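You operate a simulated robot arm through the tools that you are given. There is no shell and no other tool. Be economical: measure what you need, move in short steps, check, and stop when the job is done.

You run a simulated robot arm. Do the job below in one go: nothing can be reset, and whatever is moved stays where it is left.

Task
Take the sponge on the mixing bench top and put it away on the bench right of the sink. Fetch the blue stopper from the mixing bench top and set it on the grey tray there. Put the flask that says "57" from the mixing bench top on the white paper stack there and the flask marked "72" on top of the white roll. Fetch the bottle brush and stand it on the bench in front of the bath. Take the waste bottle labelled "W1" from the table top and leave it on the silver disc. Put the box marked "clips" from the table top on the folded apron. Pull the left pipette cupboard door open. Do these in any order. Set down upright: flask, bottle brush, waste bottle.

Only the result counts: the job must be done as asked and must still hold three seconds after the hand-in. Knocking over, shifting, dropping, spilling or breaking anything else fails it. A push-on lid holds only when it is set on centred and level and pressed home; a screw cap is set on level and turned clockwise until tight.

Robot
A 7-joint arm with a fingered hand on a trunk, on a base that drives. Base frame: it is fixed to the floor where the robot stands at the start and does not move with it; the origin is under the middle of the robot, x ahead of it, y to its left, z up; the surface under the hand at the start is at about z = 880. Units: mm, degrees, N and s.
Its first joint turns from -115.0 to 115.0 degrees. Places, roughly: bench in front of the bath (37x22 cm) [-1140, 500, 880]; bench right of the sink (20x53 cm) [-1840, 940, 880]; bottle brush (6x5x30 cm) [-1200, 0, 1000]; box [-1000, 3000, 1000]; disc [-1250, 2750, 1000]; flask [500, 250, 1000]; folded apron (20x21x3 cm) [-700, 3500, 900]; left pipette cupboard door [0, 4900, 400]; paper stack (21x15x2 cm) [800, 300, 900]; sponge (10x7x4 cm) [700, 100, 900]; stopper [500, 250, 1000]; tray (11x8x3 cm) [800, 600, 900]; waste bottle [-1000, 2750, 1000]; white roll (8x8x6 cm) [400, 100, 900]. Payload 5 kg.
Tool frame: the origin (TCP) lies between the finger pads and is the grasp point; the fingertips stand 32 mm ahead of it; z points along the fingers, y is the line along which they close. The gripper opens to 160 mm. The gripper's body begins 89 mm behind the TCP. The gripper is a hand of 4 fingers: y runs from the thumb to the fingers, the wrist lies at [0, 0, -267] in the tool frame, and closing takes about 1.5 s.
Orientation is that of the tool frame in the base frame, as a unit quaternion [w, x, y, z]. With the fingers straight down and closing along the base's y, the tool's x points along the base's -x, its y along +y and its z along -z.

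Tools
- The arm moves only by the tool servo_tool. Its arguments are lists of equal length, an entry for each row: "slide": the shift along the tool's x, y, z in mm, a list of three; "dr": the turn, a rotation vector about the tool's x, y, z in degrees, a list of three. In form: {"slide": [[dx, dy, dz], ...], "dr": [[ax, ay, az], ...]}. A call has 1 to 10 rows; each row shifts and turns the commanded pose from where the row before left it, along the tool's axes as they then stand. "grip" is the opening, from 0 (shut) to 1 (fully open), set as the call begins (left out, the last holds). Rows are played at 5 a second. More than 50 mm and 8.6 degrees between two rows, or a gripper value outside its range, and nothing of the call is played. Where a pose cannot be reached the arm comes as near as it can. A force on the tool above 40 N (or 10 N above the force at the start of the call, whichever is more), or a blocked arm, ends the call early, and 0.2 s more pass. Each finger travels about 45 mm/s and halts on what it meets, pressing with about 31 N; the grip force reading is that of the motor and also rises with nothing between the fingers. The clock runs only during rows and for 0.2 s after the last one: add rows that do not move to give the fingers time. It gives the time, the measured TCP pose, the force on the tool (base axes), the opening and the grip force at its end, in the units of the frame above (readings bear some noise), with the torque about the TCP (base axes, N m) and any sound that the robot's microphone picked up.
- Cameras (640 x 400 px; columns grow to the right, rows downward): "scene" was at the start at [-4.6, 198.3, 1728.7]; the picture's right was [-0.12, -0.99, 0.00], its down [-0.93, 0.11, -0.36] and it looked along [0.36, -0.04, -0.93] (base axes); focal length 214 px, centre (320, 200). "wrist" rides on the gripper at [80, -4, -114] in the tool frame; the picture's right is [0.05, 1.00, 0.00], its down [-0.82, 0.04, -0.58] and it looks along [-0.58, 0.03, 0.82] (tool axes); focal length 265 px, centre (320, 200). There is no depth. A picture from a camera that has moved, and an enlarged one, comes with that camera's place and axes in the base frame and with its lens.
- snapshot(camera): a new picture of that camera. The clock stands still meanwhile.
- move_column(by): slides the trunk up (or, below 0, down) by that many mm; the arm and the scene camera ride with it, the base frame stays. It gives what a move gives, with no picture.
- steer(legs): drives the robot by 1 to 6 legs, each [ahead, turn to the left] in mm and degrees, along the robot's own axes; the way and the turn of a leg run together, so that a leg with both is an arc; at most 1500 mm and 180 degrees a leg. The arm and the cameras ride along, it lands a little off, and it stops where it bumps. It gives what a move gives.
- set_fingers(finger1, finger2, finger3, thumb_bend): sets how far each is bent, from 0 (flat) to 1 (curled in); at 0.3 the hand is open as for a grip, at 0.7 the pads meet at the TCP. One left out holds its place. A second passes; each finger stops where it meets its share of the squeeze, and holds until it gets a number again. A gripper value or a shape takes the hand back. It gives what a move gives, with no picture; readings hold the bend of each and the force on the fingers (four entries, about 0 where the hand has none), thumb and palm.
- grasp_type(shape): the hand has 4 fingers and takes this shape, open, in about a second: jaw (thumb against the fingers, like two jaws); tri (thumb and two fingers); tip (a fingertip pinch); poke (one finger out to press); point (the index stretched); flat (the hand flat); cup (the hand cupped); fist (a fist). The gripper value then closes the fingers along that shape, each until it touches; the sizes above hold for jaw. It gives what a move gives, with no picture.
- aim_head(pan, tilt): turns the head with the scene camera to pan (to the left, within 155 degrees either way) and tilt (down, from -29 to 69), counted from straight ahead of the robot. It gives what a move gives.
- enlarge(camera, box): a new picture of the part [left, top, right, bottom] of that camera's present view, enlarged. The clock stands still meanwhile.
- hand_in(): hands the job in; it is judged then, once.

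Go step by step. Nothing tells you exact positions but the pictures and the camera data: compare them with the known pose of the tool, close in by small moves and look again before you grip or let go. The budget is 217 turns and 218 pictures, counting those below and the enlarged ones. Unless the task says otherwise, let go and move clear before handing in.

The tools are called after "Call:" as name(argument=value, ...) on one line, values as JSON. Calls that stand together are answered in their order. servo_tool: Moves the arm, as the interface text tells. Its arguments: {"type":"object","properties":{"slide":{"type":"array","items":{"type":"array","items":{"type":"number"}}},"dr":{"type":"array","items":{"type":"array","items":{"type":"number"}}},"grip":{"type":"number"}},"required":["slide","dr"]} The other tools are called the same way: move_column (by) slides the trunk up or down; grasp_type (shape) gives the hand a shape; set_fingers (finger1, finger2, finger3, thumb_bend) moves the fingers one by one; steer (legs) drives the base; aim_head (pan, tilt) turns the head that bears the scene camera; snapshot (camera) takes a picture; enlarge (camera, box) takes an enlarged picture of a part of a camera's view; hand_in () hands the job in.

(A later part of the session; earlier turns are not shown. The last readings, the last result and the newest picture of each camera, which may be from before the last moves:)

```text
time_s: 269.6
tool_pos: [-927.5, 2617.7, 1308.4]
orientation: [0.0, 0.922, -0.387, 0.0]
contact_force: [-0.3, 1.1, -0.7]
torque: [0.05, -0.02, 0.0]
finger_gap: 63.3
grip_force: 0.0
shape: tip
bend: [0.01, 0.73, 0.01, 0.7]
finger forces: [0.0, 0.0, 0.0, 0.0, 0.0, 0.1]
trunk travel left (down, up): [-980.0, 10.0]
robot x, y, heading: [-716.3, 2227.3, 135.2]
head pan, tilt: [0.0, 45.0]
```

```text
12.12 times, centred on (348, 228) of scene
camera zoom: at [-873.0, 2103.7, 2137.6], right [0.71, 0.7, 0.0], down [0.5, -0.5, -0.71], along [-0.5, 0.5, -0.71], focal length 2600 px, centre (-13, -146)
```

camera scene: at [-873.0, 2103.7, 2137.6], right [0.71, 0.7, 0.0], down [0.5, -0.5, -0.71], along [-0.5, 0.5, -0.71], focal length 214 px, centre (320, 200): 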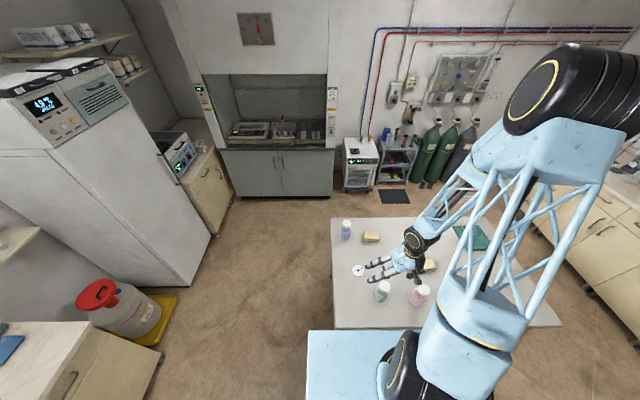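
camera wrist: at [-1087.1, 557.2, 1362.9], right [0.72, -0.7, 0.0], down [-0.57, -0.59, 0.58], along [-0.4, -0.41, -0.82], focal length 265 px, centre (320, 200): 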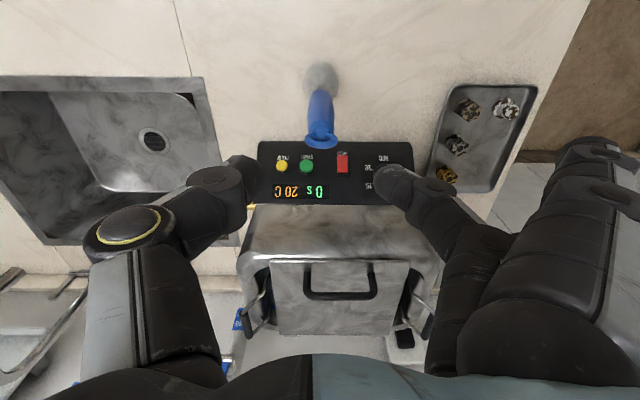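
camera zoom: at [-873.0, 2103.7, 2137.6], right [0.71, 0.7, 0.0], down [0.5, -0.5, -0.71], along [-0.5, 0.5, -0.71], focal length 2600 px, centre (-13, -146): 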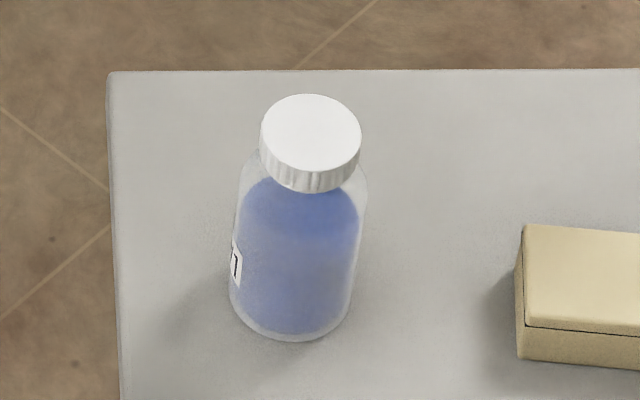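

The label ends in "1": it is W1, at about (−1372, 2850), 170 mm tall. I set the jaw hand and go above it.

Call:
grasp_type(shape="jaw")

Call:
servo_tool(slide=[[-43, 14, 9.9], [-43, 14, 9.9], [-43, 14, 9.9], [-43, 14, 9.9], [-43, 14, 9.9], [-43, 14, 9.9], [-43, 14, 9.9], [-43, 14, 9.9], [-43, 14, 9.9], [-43, 14, 9.9]], dr=[[0, 0, 0], [0, 0, 0], [0, 0, 0], [0, 0, 0], [0, 0, 0], [0, 0, 0], [0, 0, 0], [0, 0, 0], [0, 0, 0], [0, 0, 0]], grip=0.8)

Call:
servo_tool(slide=[[-46, 15, 10], [0, 0, 0]], dr=[[0, 0, 0], [0, 0, 0]])

Call:
snapshot(camera="wrist")

```text
time_s: 270.5
tool_pos: [-927.6, 2618.0, 1308.9]
orientation: [0.0, 0.922, -0.388, 0.0]
contact_force: [0.3, 0.7, 0.6]
torque: [-0.05, 0.02, 0.0]
finger_gap: 160.0
grip_force: 0.1
shape: jaw
bend: [0.3, 0.3, 0.3, 0.3]
finger forces: [0.0, 0.0, 0.0, 0.0, 0.0, 0.0]
trunk travel left (down, up): [-980.0, 10.0]
robot x, y, heading: [-712.2, 2229.2, 135.0]
head pan, tilt: [0.0, 45.0]
```

```text
time_s: 272.7
tool_pos: [-1330.6, 2828.9, 1208.4]
orientation: [0.0, 0.922, -0.388, 0.001]
contact_force: [0.4, -0.9, 0.5]
torque: [-0.01, -0.05, 0.03]
finger_gap: 128.5
grip_force: 0.1
shape: jaw
bend: [0.59, 0.59, 0.59, 0.55]
finger forces: [0.0, 0.0, 0.1, 0.0, 0.1, 0.1]
trunk travel left (down, up): [-980.0, 10.0]
robot x, y, heading: [-711.2, 2226.4, 134.7]
head pan, tilt: [0.0, 45.0]
```

```text
time_s: 273.3
tool_pos: [-1368.4, 2850.0, 1202.9]
orientation: [0.0, 0.921, -0.389, -0.001]
contact_force: [1.6, 0.3, 0.4]
torque: [0.04, 0.06, 0.01]
finger_gap: 128.3
grip_force: 0.1
shape: jaw
bend: [0.59, 0.59, 0.59, 0.55]
finger forces: [0.1, 0.0, 0.0, 0.0, 0.0, 0.0]
trunk travel left (down, up): [-980.0, 10.0]
robot x, y, heading: [-709.9, 2232.8, 134.9]
head pan, tilt: [0.0, 45.0]
```

```text
35 pictures are left
camera wrist: at [-1309.6, 2795.1, 1315.4], right [-0.68, -0.73, 0.0], down [-0.6, 0.55, 0.58], along [-0.43, 0.39, -0.82], focal length 265 px, centre (320, 200)
```

wrist: 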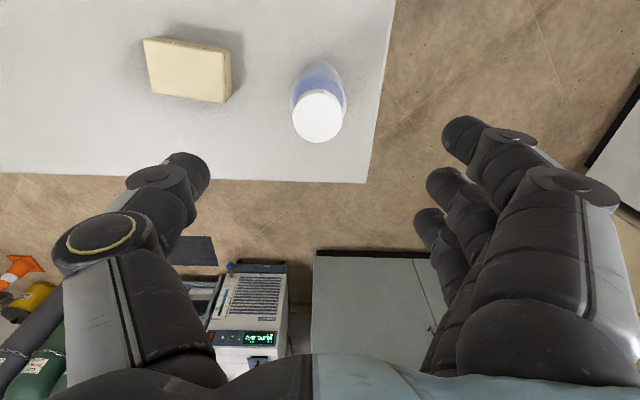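

Centred over the cap. I descend to grip the body.

Call:
servo_tool(slide=[[0, 0, 38], [0, 0, 38], [0, 0, 38], [0, 0, 38], [0, 0, 38], [0, 0, 36], [0, 0, 0]], dr=[[0, 0, 0], [0, 0, 0], [0, 0, 0], [0, 0, 0], [0, 0, 0], [0, 0, 0], [0, 0, 0]])

Call:
snapshot(camera="wrist")

```text
time_s: 274.9
tool_pos: [-1371.4, 2850.4, 974.5]
orientation: [0.0, 0.922, -0.388, -0.001]
contact_force: [0.2, 0.3, 0.1]
torque: [0.02, 0.08, 0.03]
finger_gap: 128.2
grip_force: 0.0
shape: jaw
bend: [0.59, 0.59, 0.59, 0.55]
finger forces: [0.1, 0.0, 0.1, 0.0, 0.0, 0.0]
trunk travel left (down, up): [-980.0, 10.0]
robot x, y, heading: [-713.0, 2227.5, 135.0]
head pan, tilt: [0.0, 45.0]
```

```text
34 pictures are left
camera wrist: at [-1312.7, 2796.5, 1086.6], right [-0.68, -0.74, 0.0], down [-0.6, 0.55, 0.58], along [-0.42, 0.39, -0.82], focal length 265 px, centre (320, 200)
```

wrist: 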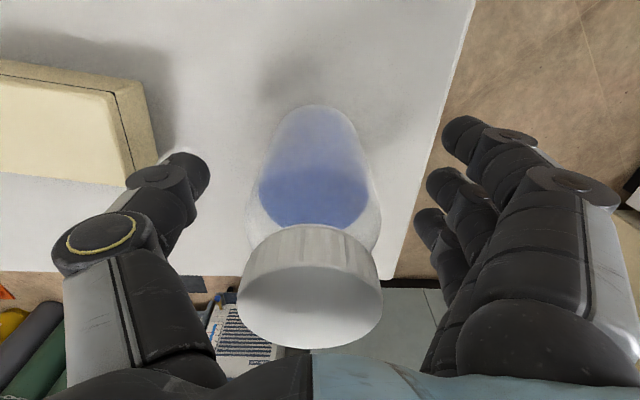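

Now close on the bottle body.

Call:
servo_tool(slide=[[0, 0, 0], [0, 0, 0], [0, 0, 0], [0, 0, 0], [0, 0, 0], [0, 0, 0], [0, 0, 0], [0, 0, 0]], dr=[[0, 0, 0], [0, 0, 0], [0, 0, 0], [0, 0, 0], [0, 0, 0], [0, 0, 0], [0, 0, 0], [0, 0, 0]], grip=0.2)

Call:
servo_tool(slide=[[0, 0, -15], [0, 0, -30], [0, 0, -35], [0, 0, 0]], dr=[[0, 0, 0], [0, 0, 0], [0, 0, 0], [0, 0, 0]])

Call:
snapshot(camera="wrist")

```text
time_s: 276.7
tool_pos: [-1372.2, 2851.7, 974.2]
orientation: [0.0, 0.922, -0.388, 0.0]
contact_force: [0.5, 0.2, 0.0]
torque: [0.03, 0.01, -0.04]
finger_gap: 50.8
grip_force: 31.3
shape: jaw
bend: [0.71, 0.73, 0.73, 0.7]
finger forces: [7.6, 9.4, 11.5, 0.0, 26.9, 0.0]
trunk travel left (down, up): [-980.0, 10.0]
robot x, y, heading: [-711.4, 2228.5, 134.9]
head pan, tilt: [0.0, 45.0]
```

```text
time_s: 277.7
tool_pos: [-1374.3, 2850.2, 1051.0]
orientation: [0.0, 0.922, -0.387, 0.001]
contact_force: [-0.5, -0.7, -4.2]
torque: [-0.03, -0.03, 0.06]
finger_gap: 50.3
grip_force: 31.2
shape: jaw
bend: [0.71, 0.73, 0.73, 0.7]
finger forces: [7.7, 10.0, 11.7, 0.0, 26.7, 0.0]
trunk travel left (down, up): [-980.0, 10.0]
robot x, y, heading: [-713.1, 2227.9, 135.0]
head pan, tilt: [0.0, 45.0]
```

```text
33 pictures are left
camera wrist: at [-1315.3, 2796.0, 1164.1], right [-0.68, -0.74, 0.0], down [-0.6, 0.55, 0.58], along [-0.42, 0.39, -0.82], focal length 265 px, centre (320, 200)
```

wrist: 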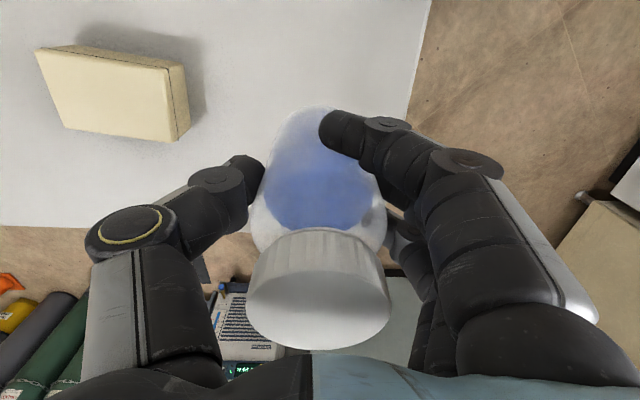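

W1 is held upright. I carry it over the disc and check alignment.

Call:
servo_tool(slide=[[41.3, -10.8, 0], [41.3, -10.8, 0], [41.3, -10.8, 0], [41.3, -10.8, 0], [41.3, -10.8, 0], [41.3, -10.8, 0], [0, 0, 0]], dr=[[0, 0, 0], [0, 0, 0], [0, 0, 0], [0, 0, 0], [0, 0, 0], [0, 0, 0], [0, 0, 0]])

Call:
snapshot(camera="wrist")

Call:
enlarge(camera="scene", box=[325, 205, 405, 285])

```text
time_s: 279.3
tool_pos: [-1152.8, 2716.1, 1053.2]
orientation: [0.0, 0.922, -0.387, 0.0]
contact_force: [-1.0, 0.8, -4.0]
torque: [-0.06, -0.05, -0.01]
finger_gap: 50.1
grip_force: 30.6
shape: jaw
bend: [0.71, 0.73, 0.73, 0.7]
finger forces: [7.3, 10.1, 11.9, 0.0, 26.8, 0.1]
trunk travel left (down, up): [-980.0, 10.0]
robot x, y, heading: [-712.9, 2229.3, 134.9]
head pan, tilt: [0.0, 45.0]
```

```text
32 pictures are left
camera wrist: at [-1093.7, 2662.0, 1165.6], right [-0.68, -0.74, 0.0], down [-0.6, 0.55, 0.58], along [-0.42, 0.39, -0.82], focal length 265 px, centre (320, 200)
```

wrist: 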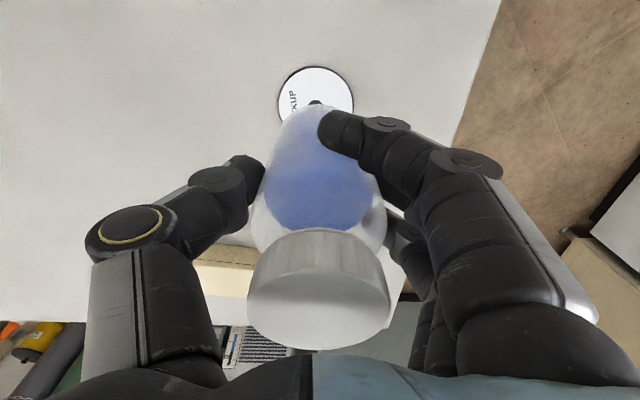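

```text
5.00 times, centred on (365, 245) of scene
camera zoom: at [-874.2, 2104.5, 2137.5], right [0.71, 0.7, 0.0], down [0.5, -0.5, -0.71], along [-0.5, 0.5, -0.71], focal length 1072 px, centre (95, -25)
```

zoom: 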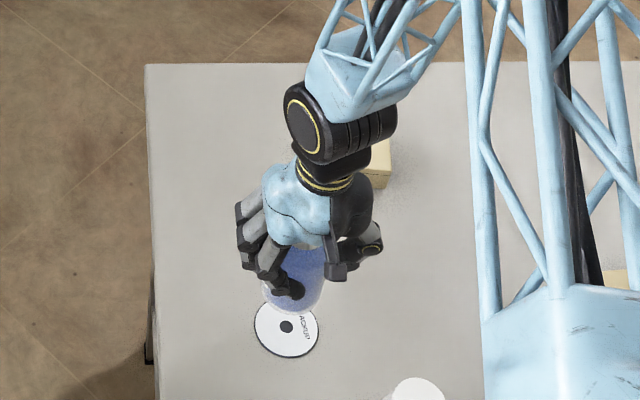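

The bottle is nearly over the disc's centre; small correction of 4 mm, then lower.

Call:
servo_tool(slide=[[3.5, -2.2, 20], [0, 0, 25], [0, 0, 22], [0, 0, 0]], dr=[[0, 0, 0], [0, 0, 0], [0, 0, 0], [0, 0, 0]])

Call:
enlarge(camera="scene", box=[335, 225, 395, 285])

Call:
servo_tool(slide=[[0, 0, 3], [0, 0, 0], [0, 0, 2], [0, 0, 0]], dr=[[0, 0, 0], [0, 0, 0], [0, 0, 0], [0, 0, 0]])

```text
time_s: 280.3
tool_pos: [-1150.0, 2716.9, 986.8]
orientation: [-0.001, 0.922, -0.388, 0.0]
contact_force: [0.4, 0.4, -3.2]
torque: [-0.05, -0.04, -0.02]
finger_gap: 50.6
grip_force: 31.8
shape: jaw
bend: [0.71, 0.73, 0.73, 0.7]
finger forces: [7.2, 10.1, 11.9, 0.1, 26.7, 0.0]
trunk travel left (down, up): [-980.0, 10.0]
robot x, y, heading: [-714.5, 2233.9, 134.8]
head pan, tilt: [0.0, 45.0]
```

```text
6.67 times, centred on (365, 255) of scene
camera zoom: at [-872.9, 2103.5, 2137.6], right [0.71, 0.7, 0.0], down [0.5, -0.5, -0.71], along [-0.5, 0.5, -0.71], focal length 1430 px, centre (20, -167)
```

zoom: 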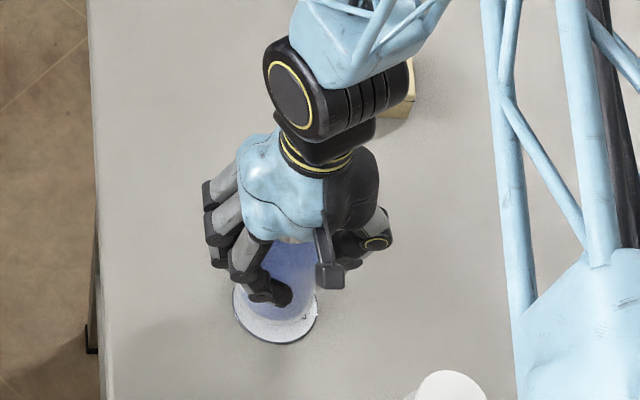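

```text
time_s: 281.3
tool_pos: [-1148.8, 2717.5, 982.7]
orientation: [0.001, 0.922, -0.387, 0.0]
contact_force: [-0.3, -0.4, -4.4]
torque: [0.0, -0.03, -0.01]
finger_gap: 50.3
grip_force: 30.5
shape: jaw
bend: [0.71, 0.73, 0.73, 0.7]
finger forces: [7.2, 10.2, 11.9, 0.1, 26.6, 0.0]
trunk travel left (down, up): [-980.0, 10.0]
robot x, y, heading: [-714.1, 2232.9, 134.8]
head pan, tilt: [0.0, 45.0]
```

The bottle is still a few mm too far back relative to the disc. I shift 6 mm toward me and check.

Call:
servo_tool(slide=[[6, 0, 0], [0, 0, 0]], dr=[[0, 0, 0], [0, 0, 0]])

Call:
enlarge(camera="scene", box=[345, 235, 385, 275])

```text
time_s: 281.9
tool_pos: [-1143.6, 2712.8, 981.4]
orientation: [0.0, 0.922, -0.388, 0.0]
contact_force: [0.2, 0.8, -4.2]
torque: [-0.03, -0.03, -0.03]
finger_gap: 50.6
grip_force: 30.9
shape: jaw
bend: [0.71, 0.73, 0.73, 0.7]
finger forces: [7.2, 10.2, 12.0, 0.0, 26.8, 0.1]
trunk travel left (down, up): [-980.0, 10.0]
robot x, y, heading: [-715.2, 2229.4, 135.0]
head pan, tilt: [0.0, 45.0]
```

```text
10.00 times, centred on (365, 255) of scene
camera zoom: at [-873.3, 2104.4, 2137.5], right [0.71, 0.7, 0.0], down [0.5, -0.5, -0.71], along [-0.5, 0.5, -0.71], focal length 2145 px, centre (-130, -350)
```

zoom: 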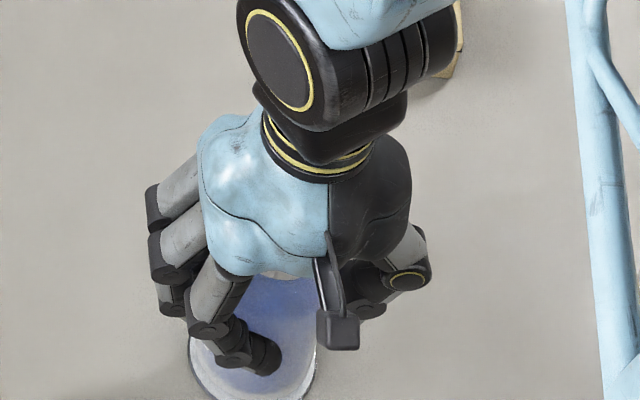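

Now concentric. I lower to contact and release.

Call:
servo_tool(slide=[[0, 0, 2], [0, 0, 0], [0, 0, 2], [0, 0, 0]], dr=[[0, 0, 0], [0, 0, 0], [0, 0, 0], [0, 0, 0]])

Call:
servo_tool(slide=[[0, 0, 1.5], [0, 0, 0]], dr=[[0, 0, 0], [0, 0, 0]])

Call:
servo_tool(slide=[[0, 0, 1.5], [0, 0, 0]], dr=[[0, 0, 0], [0, 0, 0]])

```text
time_s: 282.9
tool_pos: [-1143.5, 2711.7, 978.5]
orientation: [0.0, 0.922, -0.388, 0.0]
contact_force: [0.8, -0.4, -4.0]
torque: [-0.05, -0.02, 0.0]
finger_gap: 50.2
grip_force: 31.1
shape: jaw
bend: [0.71, 0.73, 0.73, 0.7]
finger forces: [7.2, 10.2, 11.9, 0.0, 26.7, 0.1]
trunk travel left (down, up): [-980.0, 10.0]
robot x, y, heading: [-713.3, 2229.4, 135.1]
head pan, tilt: [0.0, 45.0]
```

```text
time_s: 283.5
tool_pos: [-1141.8, 2712.6, 978.2]
orientation: [0.001, 0.922, -0.388, 0.0]
contact_force: [0.1, -0.9, 2.2]
torque: [-0.04, 0.11, 0.06]
finger_gap: 50.2
grip_force: 31.3
shape: jaw
bend: [0.71, 0.73, 0.73, 0.7]
finger forces: [7.6, 10.5, 12.1, 0.0, 27.3, 0.0]
trunk travel left (down, up): [-980.0, 10.0]
robot x, y, heading: [-714.6, 2228.6, 134.7]
head pan, tilt: [0.0, 45.0]
```

```text
time_s: 284.1
tool_pos: [-1142.6, 2712.2, 976.6]
orientation: [-0.001, 0.922, -0.387, 0.0]
contact_force: [0.3, -2.1, 14.8]
torque: [-0.02, 0.24, 0.03]
finger_gap: 50.6
grip_force: 31.0
shape: jaw
bend: [0.71, 0.73, 0.73, 0.7]
finger forces: [8.1, 11.5, 13.3, 0.1, 29.7, 0.0]
trunk travel left (down, up): [-980.0, 10.0]
robot x, y, heading: [-713.8, 2231.1, 134.7]
head pan, tilt: [0.0, 45.0]
```

Contact. I ease 1 mm, open and rise.

Call:
servo_tool(slide=[[0, 0, -1], [0, 0, 0], [0, 0, 0], [0, 0, 0], [0, 0, 0], [0, 0, 0], [0, 0, 0], [0, 0, 0]], dr=[[0, 0, 0], [0, 0, 0], [0, 0, 0], [0, 0, 0], [0, 0, 0], [0, 0, 0], [0, 0, 0], [0, 0, 0]], grip=0.75)

Call:
servo_tool(slide=[[0, 0, -30], [0, 0, -40], [0, 0, -45], [0, 0, -45], [0, 0, -45], [0, 0, 0]], dr=[[0, 0, 0], [0, 0, 0], [0, 0, 0], [0, 0, 0], [0, 0, 0], [0, 0, 0]])

Call:
snapshot(camera="wrist")

```text
time_s: 285.9
tool_pos: [-1143.9, 2712.2, 974.6]
orientation: [0.0, 0.922, -0.387, 0.0]
contact_force: [0.2, 0.9, 1.0]
torque: [-0.05, 0.0, -0.01]
finger_gap: 119.7
grip_force: 0.1
shape: jaw
bend: [0.63, 0.63, 0.63, 0.6]
finger forces: [0.1, 0.1, 0.0, 0.0, 0.0, 0.0]
trunk travel left (down, up): [-980.0, 10.0]
robot x, y, heading: [-716.6, 2231.2, 135.0]
head pan, tilt: [0.0, 45.0]
```

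```text
time_s: 287.3
tool_pos: [-1144.9, 2714.0, 1182.2]
orientation: [0.0, 0.922, -0.388, 0.001]
contact_force: [-1.2, -0.3, -0.5]
torque: [-0.05, -0.02, -0.01]
finger_gap: 119.5
grip_force: 0.0
shape: jaw
bend: [0.63, 0.63, 0.63, 0.6]
finger forces: [0.0, 0.0, 0.0, 0.0, 0.0, 0.0]
trunk travel left (down, up): [-980.0, 10.0]
robot x, y, heading: [-714.5, 2227.8, 135.1]
head pan, tilt: [0.0, 45.0]
```

```text
28 pictures are left
camera wrist: at [-1086.4, 2659.6, 1294.1], right [-0.68, -0.74, 0.0], down [-0.6, 0.55, 0.58], along [-0.42, 0.39, -0.82], focal length 265 px, centre (320, 200)
```

wrist: 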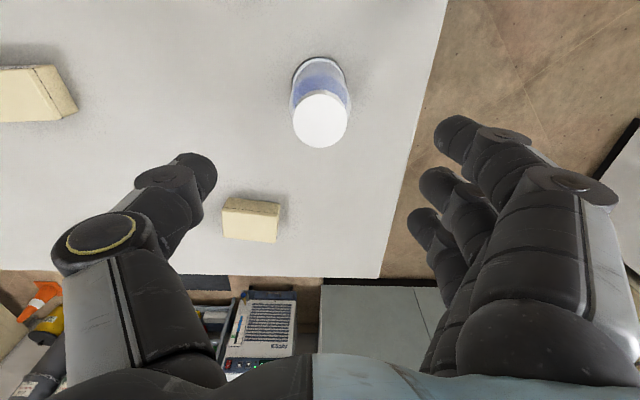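

W1 stands on the disc. Now I shift the robot along the table toward the clips box and apron.

Call:
steer(legs=[[0, -90], [660, 0], [0, 90]])

Call:
aim_head(pan=0, tilt=45)

Call:
snapshot(camera="scene")

```text
time_s: 299.0
tool_pos: [-699.4, 3163.5, 1182.1]
orientation: [0.0, 0.928, -0.373, 0.0]
contact_force: [-0.1, -0.1, -0.6]
torque: [-0.01, -0.01, 0.04]
finger_gap: 119.8
grip_force: 0.1
shape: jaw
bend: [0.63, 0.63, 0.63, 0.6]
finger forces: [0.0, 0.0, 0.0, 0.1, 0.0, 0.0]
trunk travel left (down, up): [-980.0, 10.0]
robot x, y, heading: [-254.3, 2696.8, 136.4]
head pan, tilt: [0.0, 45.0]
```

```text
time_s: 299.6
tool_pos: [-699.5, 3165.0, 1180.2]
orientation: [0.0, 0.928, -0.372, 0.0]
contact_force: [-0.5, 0.2, -0.3]
torque: [-0.02, 0.0, 0.02]
finger_gap: 119.6
grip_force: 0.1
shape: jaw
bend: [0.63, 0.63, 0.63, 0.6]
finger forces: [0.1, 0.1, 0.1, 0.1, 0.0, 0.0]
trunk travel left (down, up): [-980.0, 10.0]
robot x, y, heading: [-250.6, 2693.6, 136.5]
head pan, tilt: [0.0, 45.0]
```

```text
27 pictures are left
camera scene: at [-407.6, 2563.6, 2137.6], right [0.69, 0.73, 0.0], down [0.51, -0.49, -0.71], along [-0.51, 0.49, -0.71], focal length 214 px, centre (320, 200)
```

scene: 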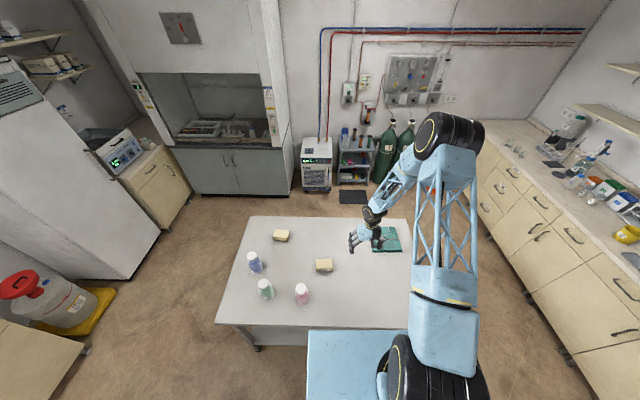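

Call:
enlarge(camera="scene", box=[300, 215, 410, 295])

```text
5.00 times, centred on (355, 255) of scene
camera zoom: at [-407.6, 2563.6, 2137.6], right [0.69, 0.73, 0.0], down [0.51, -0.49, -0.71], along [-0.51, 0.49, -0.71], focal length 1072 px, centre (145, -75)
```

zoom: 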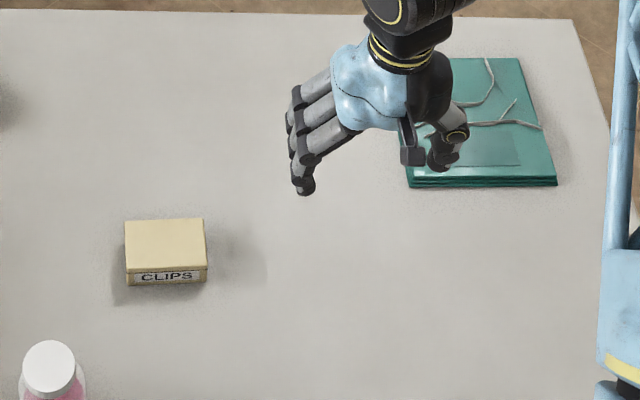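

Clips box at ≈(−867, 3035), apron centre ≈(−720, 3466). I go above the box.

Call:
servo_tool(slide=[[-5.4, 34.9, 21.8], [-5.4, 34.9, 21.8], [-5.4, 34.9, 21.8], [-5.4, 34.9, 21.8], [-5.4, 34.9, 21.8], [-5.4, 34.9, 21.8], [0, 0, 0]], dr=[[0, 0, 0], [0, 0, 0], [0, 0, 0], [0, 0, 0], [0, 0, 0], [0, 0, 0], [0, 0, 0]], grip=0.85)

Call:
snapshot(camera="wrist")

```text
time_s: 301.2
tool_pos: [-865.6, 3034.8, 1050.7]
orientation: [0.0, 0.928, -0.373, 0.0]
contact_force: [0.6, 0.9, -0.2]
torque: [-0.04, 0.05, -0.04]
finger_gap: 136.1
grip_force: 0.0
shape: jaw
bend: [0.54, 0.54, 0.54, 0.5]
finger forces: [0.0, 0.0, 0.1, 0.0, 0.0, 0.0]
trunk travel left (down, up): [-980.0, 10.0]
robot x, y, heading: [-249.6, 2692.1, 136.5]
head pan, tilt: [0.0, 45.0]
```

```text
25 pictures are left
camera wrist: at [-805.1, 2982.8, 1162.6], right [-0.65, -0.76, 0.0], down [-0.62, 0.53, 0.58], along [-0.44, 0.38, -0.82], focal length 265 px, centre (320, 200)
```

wrist: 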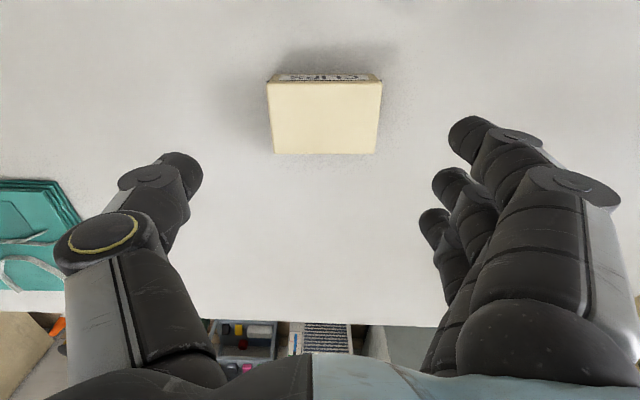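

Aligned. I correct 5 mm, descend and grip.

Call:
servo_tool(slide=[[1, 4.6, 30], [0, 0, 35], [0, 0, 35], [0, 0, 20], [0, 0, 8], [0, 0, 0]], dr=[[0, 0, 0], [0, 0, 0], [0, 0, 0], [0, 0, 0], [0, 0, 0], [0, 0, 0]])

Call:
servo_tool(slide=[[0, 0, 0], [0, 0, 0], [0, 0, 0], [0, 0, 0], [0, 0, 0], [0, 0, 0], [0, 0, 0]], dr=[[0, 0, 0], [0, 0, 0], [0, 0, 0], [0, 0, 0], [0, 0, 0], [0, 0, 0], [0, 0, 0]], grip=0.4)

Call:
servo_tool(slide=[[0, 0, -20], [0, 0, -30], [0, 0, -40], [0, 0, 0]], dr=[[0, 0, 0], [0, 0, 0], [0, 0, 0], [0, 0, 0]])

Call:
snapshot(camera="wrist")

```text
time_s: 302.6
tool_pos: [-870.0, 3031.6, 921.1]
orientation: [0.0, 0.928, -0.372, 0.0]
contact_force: [0.6, 0.6, 0.8]
torque: [-0.03, -0.02, 0.02]
finger_gap: 135.8
grip_force: 0.1
shape: jaw
bend: [0.54, 0.54, 0.54, 0.5]
finger forces: [0.1, 0.0, 0.1, 0.1, 0.1, 0.1]
trunk travel left (down, up): [-980.0, 10.0]
robot x, y, heading: [-250.5, 2694.0, 136.4]
head pan, tilt: [0.0, 45.0]
```

```text
time_s: 304.2
tool_pos: [-870.2, 3030.8, 920.5]
orientation: [0.001, 0.928, -0.372, -0.001]
contact_force: [0.4, 0.0, 0.5]
torque: [-0.03, 0.01, 0.01]
finger_gap: 95.1
grip_force: 31.3
shape: jaw
bend: [0.71, 0.71, 0.71, 0.7]
finger forces: [9.3, 9.3, 9.1, 0.1, 27.6, 0.0]
trunk travel left (down, up): [-980.0, 10.0]
robot x, y, heading: [-250.5, 2693.2, 136.5]
head pan, tilt: [0.0, 45.0]
```

```text
time_s: 305.2
tool_pos: [-871.8, 3030.2, 1011.1]
orientation: [0.0, 0.928, -0.373, 0.001]
contact_force: [-0.8, 0.0, -1.4]
torque: [-0.03, 0.01, -0.01]
finger_gap: 95.4
grip_force: 31.1
shape: jaw
bend: [0.71, 0.71, 0.71, 0.7]
finger forces: [9.2, 9.3, 9.1, 0.0, 27.5, 0.1]
trunk travel left (down, up): [-980.0, 10.0]
robot x, y, heading: [-249.8, 2697.1, 136.6]
head pan, tilt: [0.0, 45.0]
```

```text
24 pictures are left
camera wrist: at [-810.7, 2977.4, 1124.4], right [-0.65, -0.76, 0.0], down [-0.62, 0.53, 0.58], along [-0.44, 0.38, -0.82], focal length 265 px, centre (320, 200)
```

wrist: 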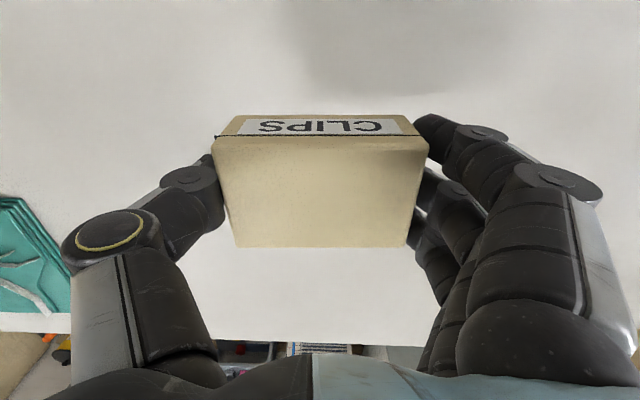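

The box is held level. I carry it over the apron.

Call:
servo_tool(slide=[[-19.1, -42, -3], [-19.1, -42, -3], [-19.1, -42, -3], [-19.1, -42, -3], [-19.1, -42, -3], [-19.1, -42, -3], [-19.1, -42, -3], [-19.1, -42, -3], [-19.1, -42, -3], [-19.1, -42, -3]], dr=[[0, 0, 0], [0, 0, 0], [0, 0, 0], [0, 0, 0], [0, 0, 0], [0, 0, 0], [0, 0, 0], [0, 0, 0], [0, 0, 0], [0, 0, 0]])

Call:
snapshot(camera="wrist")

Call:
enlarge(camera="scene", box=[350, 205, 430, 275])

```text
time_s: 307.4
tool_pos: [-716.4, 3467.3, 1043.0]
orientation: [0.001, 0.928, -0.373, 0.001]
contact_force: [0.5, 0.4, -1.5]
torque: [-0.04, -0.01, 0.03]
finger_gap: 95.1
grip_force: 31.2
shape: jaw
bend: [0.71, 0.71, 0.71, 0.7]
finger forces: [9.3, 9.3, 9.2, 0.0, 27.8, 0.0]
trunk travel left (down, up): [-980.0, 10.0]
robot x, y, heading: [-248.6, 2690.1, 136.6]
head pan, tilt: [0.0, 45.0]
```

```text
23 pictures are left
camera wrist: at [-655.0, 3415.4, 1155.9], right [-0.65, -0.76, 0.0], down [-0.62, 0.53, 0.58], along [-0.44, 0.38, -0.82], focal length 265 px, centre (320, 200)
```

wrist: 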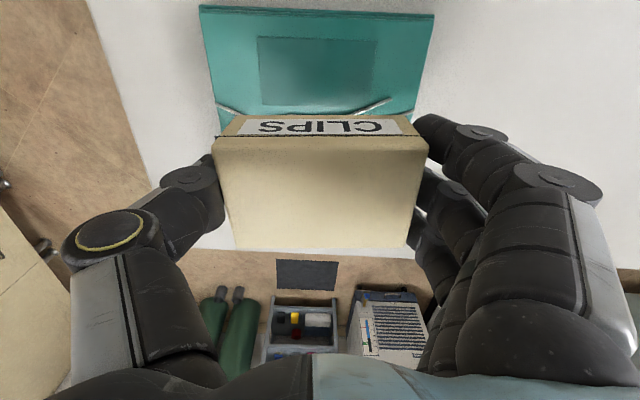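

```text
5.71 times, centred on (390, 240) of scene
camera zoom: at [-406.7, 2565.8, 2137.8], right [0.69, 0.73, 0.0], down [0.51, -0.49, -0.71], along [-0.51, 0.48, -0.71], focal length 1226 px, centre (-80, -29)
```

zoom: 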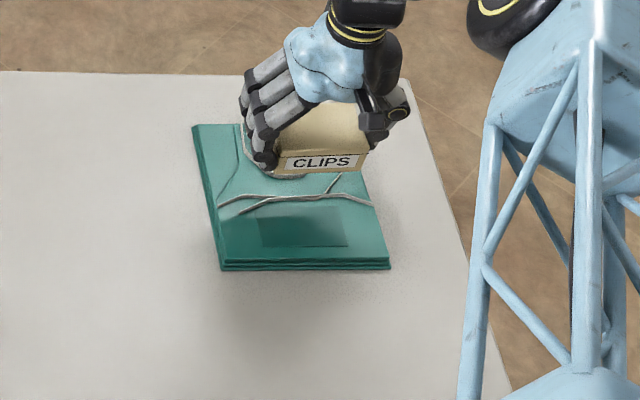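

The box is centred over the apron. I lower and feel for contact.

Call:
servo_tool(slide=[[0, 0, 30], [0, 0, 30], [0, 0, 20], [0, 0, 0]], dr=[[0, 0, 0], [0, 0, 0], [0, 0, 0], [0, 0, 0]])

Call:
servo_tool(slide=[[0, 0, 4], [0, 0, 0], [0, 0, 3], [0, 0, 0]], dr=[[0, 0, 0], [0, 0, 0], [0, 0, 0], [0, 0, 0]])

Call:
servo_tool(slide=[[0, 0, 2], [0, 0, 0], [0, 0, 2], [0, 0, 0]], dr=[[0, 0, 0], [0, 0, 0], [0, 0, 0], [0, 0, 0]])

Call:
servo_tool(slide=[[0, 0, 2], [0, 0, 0], [0, 0, 2], [0, 0, 0]], dr=[[0, 0, 0], [0, 0, 0], [0, 0, 0], [0, 0, 0]])

```text
time_s: 308.4
tool_pos: [-717.1, 3467.1, 961.8]
orientation: [0.0, 0.928, -0.373, 0.001]
contact_force: [0.8, 0.1, -0.6]
torque: [-0.01, -0.01, 0.02]
finger_gap: 95.1
grip_force: 31.5
shape: jaw
bend: [0.71, 0.71, 0.71, 0.7]
finger forces: [9.3, 9.2, 9.2, 0.0, 27.8, 0.0]
trunk travel left (down, up): [-980.0, 10.0]
robot x, y, heading: [-250.3, 2697.3, 136.7]
head pan, tilt: [0.0, 45.0]
```

```text
time_s: 309.4
tool_pos: [-718.0, 3466.0, 955.8]
orientation: [0.0, 0.928, -0.372, 0.0]
contact_force: [-0.2, 0.2, -0.9]
torque: [0.0, 0.02, -0.02]
finger_gap: 95.3
grip_force: 30.8
shape: jaw
bend: [0.71, 0.71, 0.71, 0.7]
finger forces: [9.4, 9.3, 9.2, 0.1, 27.8, 0.1]
trunk travel left (down, up): [-980.0, 10.0]
robot x, y, heading: [-251.6, 2693.8, 136.5]
head pan, tilt: [0.0, 45.0]
```

```text
time_s: 310.4
tool_pos: [-717.5, 3467.9, 951.7]
orientation: [0.0, 0.928, -0.372, -0.001]
contact_force: [0.3, 0.4, -0.2]
torque: [0.0, 0.0, -0.01]
finger_gap: 95.0
grip_force: 31.1
shape: jaw
bend: [0.71, 0.71, 0.71, 0.7]
finger forces: [9.3, 9.3, 9.2, 0.0, 27.8, 0.2]
trunk travel left (down, up): [-980.0, 10.0]
robot x, y, heading: [-252.4, 2696.7, 136.5]
head pan, tilt: [0.0, 45.0]
```

```text
time_s: 311.4
tool_pos: [-717.2, 3466.5, 947.0]
orientation: [0.0, 0.928, -0.373, 0.0]
contact_force: [0.2, -0.6, -1.7]
torque: [0.01, 0.01, 0.0]
finger_gap: 95.2
grip_force: 31.1
shape: jaw
bend: [0.71, 0.71, 0.71, 0.7]
finger forces: [9.4, 9.4, 9.2, 0.1, 27.8, 0.0]
trunk travel left (down, up): [-980.0, 10.0]
robot x, y, heading: [-255.1, 2692.9, 136.9]
head pan, tilt: [0.0, 45.0]
```

Call:
servo_tool(slide=[[0, 0, 2], [0, 0, 0], [0, 0, 2], [0, 0, 0]], dr=[[0, 0, 0], [0, 0, 0], [0, 0, 0], [0, 0, 0]])

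Call:
servo_tool(slide=[[0, 0, 2], [0, 0, 0], [0, 0, 2], [0, 0, 0]], dr=[[0, 0, 0], [0, 0, 0], [0, 0, 0], [0, 0, 0]])

```text
time_s: 312.4
tool_pos: [-717.2, 3467.2, 942.7]
orientation: [-0.001, 0.928, -0.373, 0.001]
contact_force: [-0.5, 0.0, -1.1]
torque: [-0.01, 0.04, -0.02]
finger_gap: 95.5
grip_force: 31.5
shape: jaw
bend: [0.71, 0.71, 0.71, 0.7]
finger forces: [9.3, 9.3, 9.3, 0.1, 27.9, 0.0]
trunk travel left (down, up): [-980.0, 10.0]
robot x, y, heading: [-252.0, 2695.0, 136.5]
head pan, tilt: [0.0, 45.0]
```

```text
time_s: 313.4
tool_pos: [-717.4, 3466.7, 942.1]
orientation: [-0.001, 0.928, -0.372, -0.001]
contact_force: [-0.5, -0.6, 17.6]
torque: [-0.18, 0.15, 0.03]
finger_gap: 94.9
grip_force: 30.8
shape: jaw
bend: [0.72, 0.71, 0.71, 0.7]
finger forces: [10.4, 10.4, 10.0, 0.1, 30.0, 0.1]
trunk travel left (down, up): [-980.0, 10.0]
robot x, y, heading: [-250.6, 2695.5, 136.6]
head pan, tilt: [0.0, 45.0]
```

Contact on the apron. I ease off, open and rise, then look.

Call:
servo_tool(slide=[[0, 0, -2], [0, 0, 0], [0, 0, 0], [0, 0, 0], [0, 0, 0], [0, 0, 0]], dr=[[0, 0, 0], [0, 0, 0], [0, 0, 0], [0, 0, 0], [0, 0, 0], [0, 0, 0]], grip=0.8)

Call:
servo_tool(slide=[[0, 0, -20], [0, 0, -40], [0, 0, -45], [0, 0, -45], [0, 0, -45], [0, 0, -45], [0, 0, 0]], dr=[[0, 0, 0], [0, 0, 0], [0, 0, 0], [0, 0, 0], [0, 0, 0], [0, 0, 0], [0, 0, 0]])

Call:
snapshot(camera="wrist")

```text
time_s: 314.8
tool_pos: [-716.6, 3467.3, 941.1]
orientation: [0.0, 0.928, -0.372, 0.0]
contact_force: [1.0, -1.1, 0.1]
torque: [-0.02, 0.0, 0.02]
finger_gap: 127.6
grip_force: 0.1
shape: jaw
bend: [0.59, 0.59, 0.59, 0.55]
finger forces: [0.1, 0.1, 0.0, 0.0, 0.1, 0.1]
trunk travel left (down, up): [-980.0, 10.0]
robot x, y, heading: [-251.2, 2693.0, 136.5]
head pan, tilt: [0.0, 45.0]
```

```text
time_s: 316.4
tool_pos: [-716.3, 3466.8, 1179.3]
orientation: [0.001, 0.928, -0.372, 0.001]
contact_force: [0.6, 0.2, -0.4]
torque: [-0.02, 0.02, -0.01]
finger_gap: 127.8
grip_force: 0.1
shape: jaw
bend: [0.59, 0.59, 0.59, 0.55]
finger forces: [0.0, 0.0, 0.0, 0.0, 0.0, 0.0]
trunk travel left (down, up): [-980.0, 10.0]
robot x, y, heading: [-251.5, 2692.7, 136.5]
head pan, tilt: [0.0, 45.0]
```

```text
21 pictures are left
camera wrist: at [-656.2, 3414.6, 1293.2], right [-0.65, -0.76, 0.0], down [-0.62, 0.53, 0.58], along [-0.44, 0.38, -0.82], focal length 265 px, centre (320, 200)
```

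wrist: 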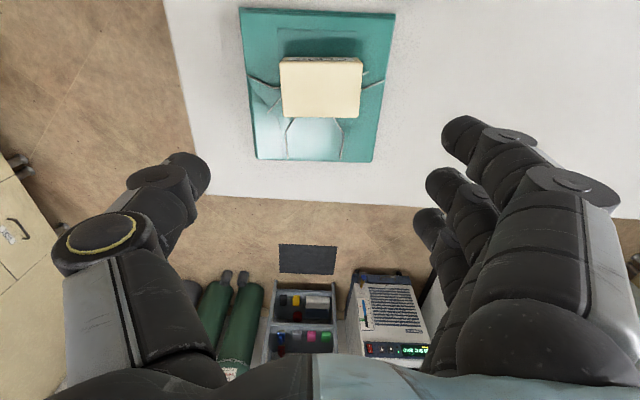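

The box sits on the apron. Last task: the left pipette cupboard door. I retract the arm and drive toward the long counter.

Call:
servo_tool(slide=[[42, 15, -10], [42, 15, -10], [42, 15, -10], [42, 15, -10], [42, 15, -10], [42, 15, -10], [42, 15, -10], [42, 15, -10], [42, 15, -10], [0, 0, 0]], dr=[[0, 0, 0], [0, 0, 0], [0, 0, 0], [0, 0, 0], [0, 0, 0], [0, 0, 0], [0, 0, 0], [0, 0, 0], [0, 0, 0], [0, 0, 0]])

Call:
steer(legs=[[0, -91.5], [830, 0]])

Call:
aim_head(pan=30, tilt=35)

Call:
snapshot(camera="scene")

```text
time_s: 318.6
tool_pos: [-538.0, 3107.3, 1270.9]
orientation: [0.001, 0.928, -0.372, 0.001]
contact_force: [-0.3, 0.6, 0.9]
torque: [-0.03, -0.01, 0.02]
finger_gap: 127.6
grip_force: 0.1
shape: jaw
bend: [0.59, 0.59, 0.59, 0.55]
finger forces: [0.0, 0.0, 0.1, 0.1, 0.1, 0.1]
trunk travel left (down, up): [-980.0, 10.0]
robot x, y, heading: [-251.8, 2694.6, 136.6]
head pan, tilt: [0.0, 45.0]
```

```text
time_s: 327.1
tool_pos: [759.0, 3541.7, 1270.3]
orientation: [-0.001, -0.374, 0.928, 0.0]
contact_force: [0.8, 1.4, -0.7]
torque: [-0.01, 0.0, -0.03]
finger_gap: 127.6
grip_force: 0.1
shape: jaw
bend: [0.59, 0.59, 0.59, 0.55]
finger forces: [0.1, 0.0, 0.0, 0.1, 0.0, 0.0]
trunk travel left (down, up): [-980.0, 10.0]
robot x, y, heading: [334.5, 3270.4, 44.2]
head pan, tilt: [0.0, 45.0]
```

```text
time_s: 328.0
tool_pos: [759.5, 3541.6, 1270.6]
orientation: [0.0, -0.374, 0.927, 0.0]
contact_force: [-0.3, 0.2, 0.5]
torque: [-0.01, 0.0, 0.02]
finger_gap: 127.8
grip_force: 0.2
shape: jaw
bend: [0.59, 0.59, 0.59, 0.55]
finger forces: [0.0, 0.0, 0.0, 0.1, 0.0, 0.0]
trunk travel left (down, up): [-980.0, 10.0]
robot x, y, heading: [334.2, 3274.3, 44.4]
head pan, tilt: [30.0, 35.0]
```

```text
20 pictures are left
camera scene: at [175.4, 3462.2, 2152.4], right [0.96, -0.27, 0.0], down [-0.16, -0.55, -0.82], along [0.22, 0.79, -0.57], focal length 214 px, centre (320, 200)
```

scene: 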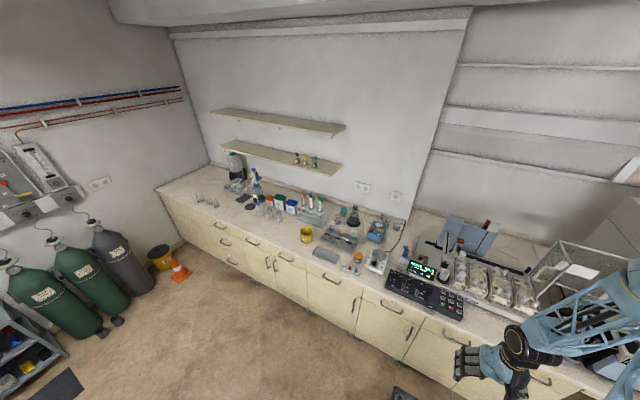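

Call:
enlarge(camera="scene", box=[210, 215, 350, 320])

```text
3.81 times, centred on (280, 268) of scene
camera zoom: at [175.4, 3462.2, 2152.4], right [0.96, -0.27, 0.0], down [-0.16, -0.55, -0.82], along [0.22, 0.79, -0.57], focal length 817 px, centre (472, -57)
```

zoom: 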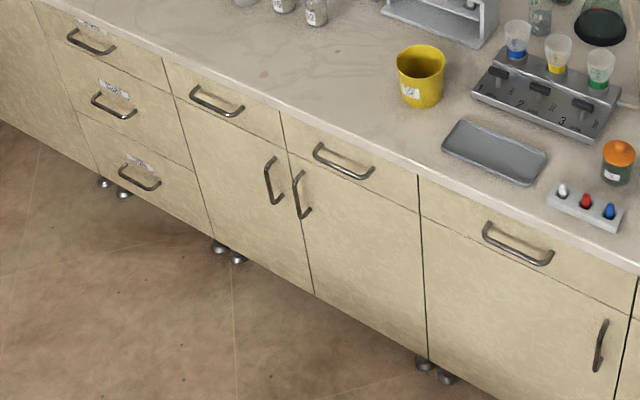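

The pipette cupboard's left door has its vertical handle at about s′=3339 with z 530–690, hinged on its left. I drive to stand before it.

Call:
steer(legs=[[0, 90.6], [1340, 0], [0, -90]])

Call:
aim_head(pan=0, tilt=45)

Call:
snapshot(camera="scene")

```text
time_s: 342.9
tool_pos: [-187.0, 4473.5, 1270.4]
orientation: [-0.001, -0.371, 0.929, 0.001]
contact_force: [0.4, -0.1, -0.3]
torque: [0.0, -0.01, -0.02]
finger_gap: 127.9
grip_force: 0.0
shape: jaw
bend: [0.59, 0.59, 0.59, 0.55]
finger forces: [0.0, 0.0, 0.0, 0.0, 0.0, 0.1]
trunk travel left (down, up): [-980.0, 10.0]
robot x, y, heading: [-613.3, 4211.0, 43.7]
head pan, tilt: [30.0, 35.0]
```

```text
time_s: 343.8
tool_pos: [-187.0, 4474.9, 1270.1]
orientation: [0.0, -0.37, 0.929, 0.0]
contact_force: [0.4, 0.7, 0.1]
torque: [-0.02, -0.01, 0.0]
finger_gap: 127.6
grip_force: 0.0
shape: jaw
bend: [0.59, 0.59, 0.59, 0.55]
finger forces: [0.1, 0.0, 0.0, 0.0, 0.1, 0.1]
trunk travel left (down, up): [-980.0, 10.0]
robot x, y, heading: [-608.8, 4207.5, 44.1]
head pan, tilt: [0.0, 45.0]
```

```text
18 pictures are left
camera scene: at [-737.2, 4371.7, 2137.6], right [0.69, -0.72, 0.0], down [-0.51, -0.49, -0.71], along [0.51, 0.49, -0.71], focal length 214 px, centre (320, 200)
```

scene: 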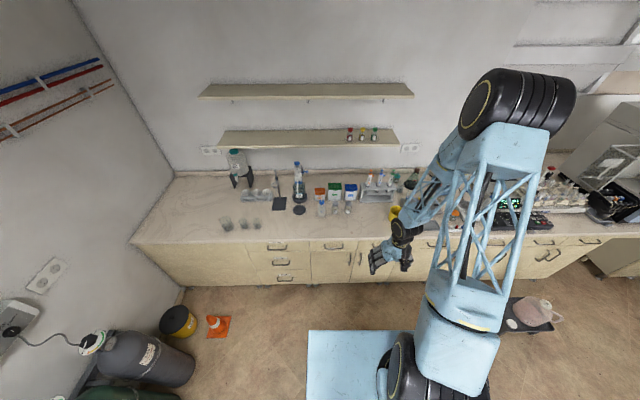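

Call:
enlarge(camera="scene", box=[250, 225, 400, 300])

```text
4.27 times, centred on (325, 262) of scene
camera zoom: at [-737.2, 4371.7, 2137.6], right [0.69, -0.72, 0.0], down [-0.51, -0.49, -0.71], along [0.51, 0.49, -0.71], focal length 915 px, centre (299, -67)
```

zoom: 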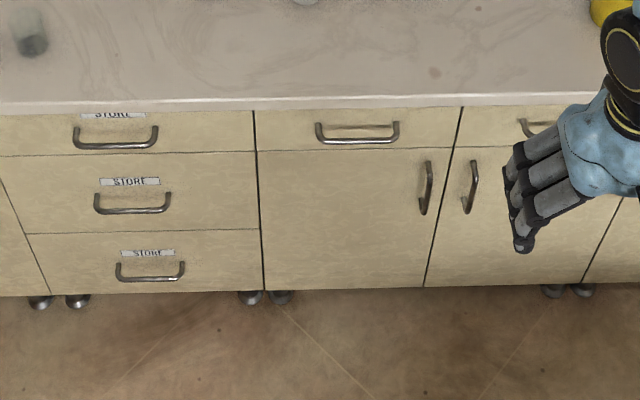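

The handle is at about (52, 4791), z 515–700. I turn the hand horizontal, set a narrower opening and lower the column to handle height.

Call:
servo_tool(slide=[[0, 0, 0], [0, 0, 0], [0, 0, 0], [0, 0, 0], [0, 0, 0], [0, 0, 0], [0, 0, 0], [0, 0, 0], [0, 0, 0], [0, 0, 0]], dr=[[0, -8.5, 0], [0, -8.5, 0], [0, -8.5, 0], [0, -8.5, 0], [0, -8.5, 0], [0, -8.5, 0], [0, -8.5, 0], [0, -8.5, 0], [0, -8.5, 0], [0, -8.5, 0]], grip=0.4)

Call:
move_column(by=-400)

Call:
move_column(by=-258)

Call:
snapshot(camera="wrist")

```text
time_s: 346.2
tool_pos: [-186.8, 4557.5, 1249.1]
orientation: [0.607, -0.325, 0.661, 0.3]
contact_force: [0.2, 0.1, 0.1]
torque: [0.01, 0.03, 0.04]
finger_gap: 63.9
grip_force: 0.0
shape: jaw
bend: [0.73, 0.73, 0.73, 0.7]
finger forces: [0.0, 0.0, 0.1, 0.0, 0.0, 0.0]
out of reach, approached as far as the arm can: row 3, 4, 5, 6
trunk travel left (down, up): [-980.0, 10.0]
robot x, y, heading: [-610.4, 4206.8, 43.7]
head pan, tilt: [0.0, 45.0]
stopped in row 10: the arm was blocked; the commanded pose is now the measured one
```

```text
time_s: 350.0
tool_pos: [-186.9, 4559.5, 848.2]
orientation: [0.606, -0.326, 0.661, 0.3]
contact_force: [-0.1, -0.3, -0.3]
torque: [0.01, 0.01, 0.02]
finger_gap: 64.1
grip_force: 0.0
shape: jaw
bend: [0.73, 0.73, 0.73, 0.7]
finger forces: [0.1, 0.0, 0.0, 0.0, 0.0, 0.0]
trunk travel left (down, up): [-580.0, 410.0]
robot x, y, heading: [-610.3, 4207.0, 43.6]
head pan, tilt: [0.0, 45.0]
```

```text
time_s: 352.7
tool_pos: [-186.5, 4557.9, 592.1]
orientation: [0.606, -0.326, 0.66, 0.3]
contact_force: [-0.3, 0.1, 0.8]
torque: [-0.01, 0.01, 0.03]
finger_gap: 64.1
grip_force: 0.0
shape: jaw
bend: [0.73, 0.73, 0.73, 0.7]
finger forces: [0.1, 0.1, 0.0, 0.0, 0.0, 0.0]
trunk travel left (down, up): [-322.0, 668.0]
robot x, y, heading: [-615.6, 4206.9, 44.0]
head pan, tilt: [0.0, 45.0]
```

```text
16 pictures are left
camera wrist: at [-256.3, 4460.7, 519.6], right [-0.8, 0.6, -0.05], down [-0.34, -0.38, 0.86], along [0.5, 0.7, 0.51], focal length 265 px, centre (320, 200)
```

wrist: 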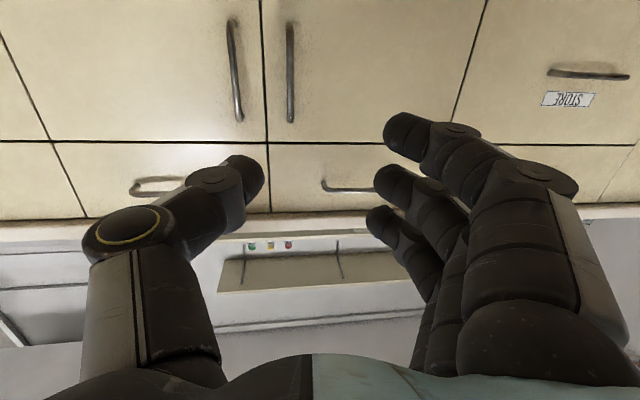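

The left door's handle is at about (51, 4792), z ≈ 500–640. I straighten the yaw, and advance to a point 60 mm short of it.

Call:
servo_tool(slide=[[0, 0, 0], [-3.5, 0, 42.1], [-3.5, 0, 42.1], [-3.5, 0, 42.1], [-3.5, 0, 42.1], [-3.5, 0, 42.1], [-3.5, 0, 42.1], [0, 0, 0]], dr=[[8, 0, 0], [0, 0, 0], [0, 0, 0], [0, 0, 0], [0, 0, 0], [0, 0, 0], [0, 0, 0], [0, 0, 0]])

Call:
snapshot(camera="wrist")

```text
time_s: 354.5
tool_pos: [-4.7, 4738.2, 592.0]
orientation: [0.628, -0.283, 0.679, 0.253]
contact_force: [0.0, -0.6, 0.0]
torque: [0.0, 0.01, 0.01]
finger_gap: 63.9
grip_force: 0.2
shape: jaw
bend: [0.73, 0.73, 0.73, 0.7]
finger forces: [0.0, 0.0, 0.1, 0.0, 0.0, 0.1]
trunk travel left (down, up): [-322.0, 668.0]
robot x, y, heading: [-612.3, 4210.4, 43.9]
head pan, tilt: [0.0, 45.0]
```

```text
15 pictures are left
camera wrist: at [-86.9, 4648.7, 520.2], right [-0.7, 0.71, -0.06], down [-0.4, -0.32, 0.86], along [0.59, 0.63, 0.51], focal length 265 px, centre (320, 200)
```

wrist: 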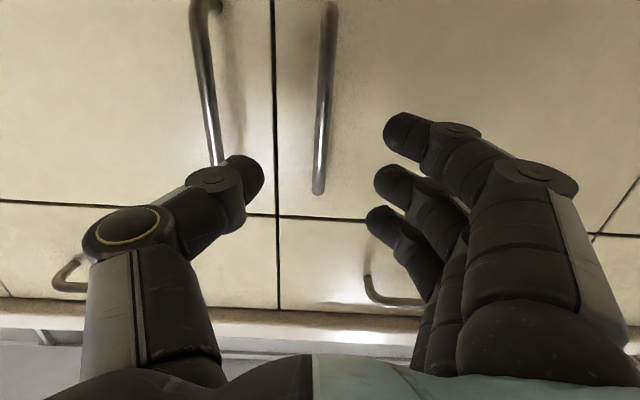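

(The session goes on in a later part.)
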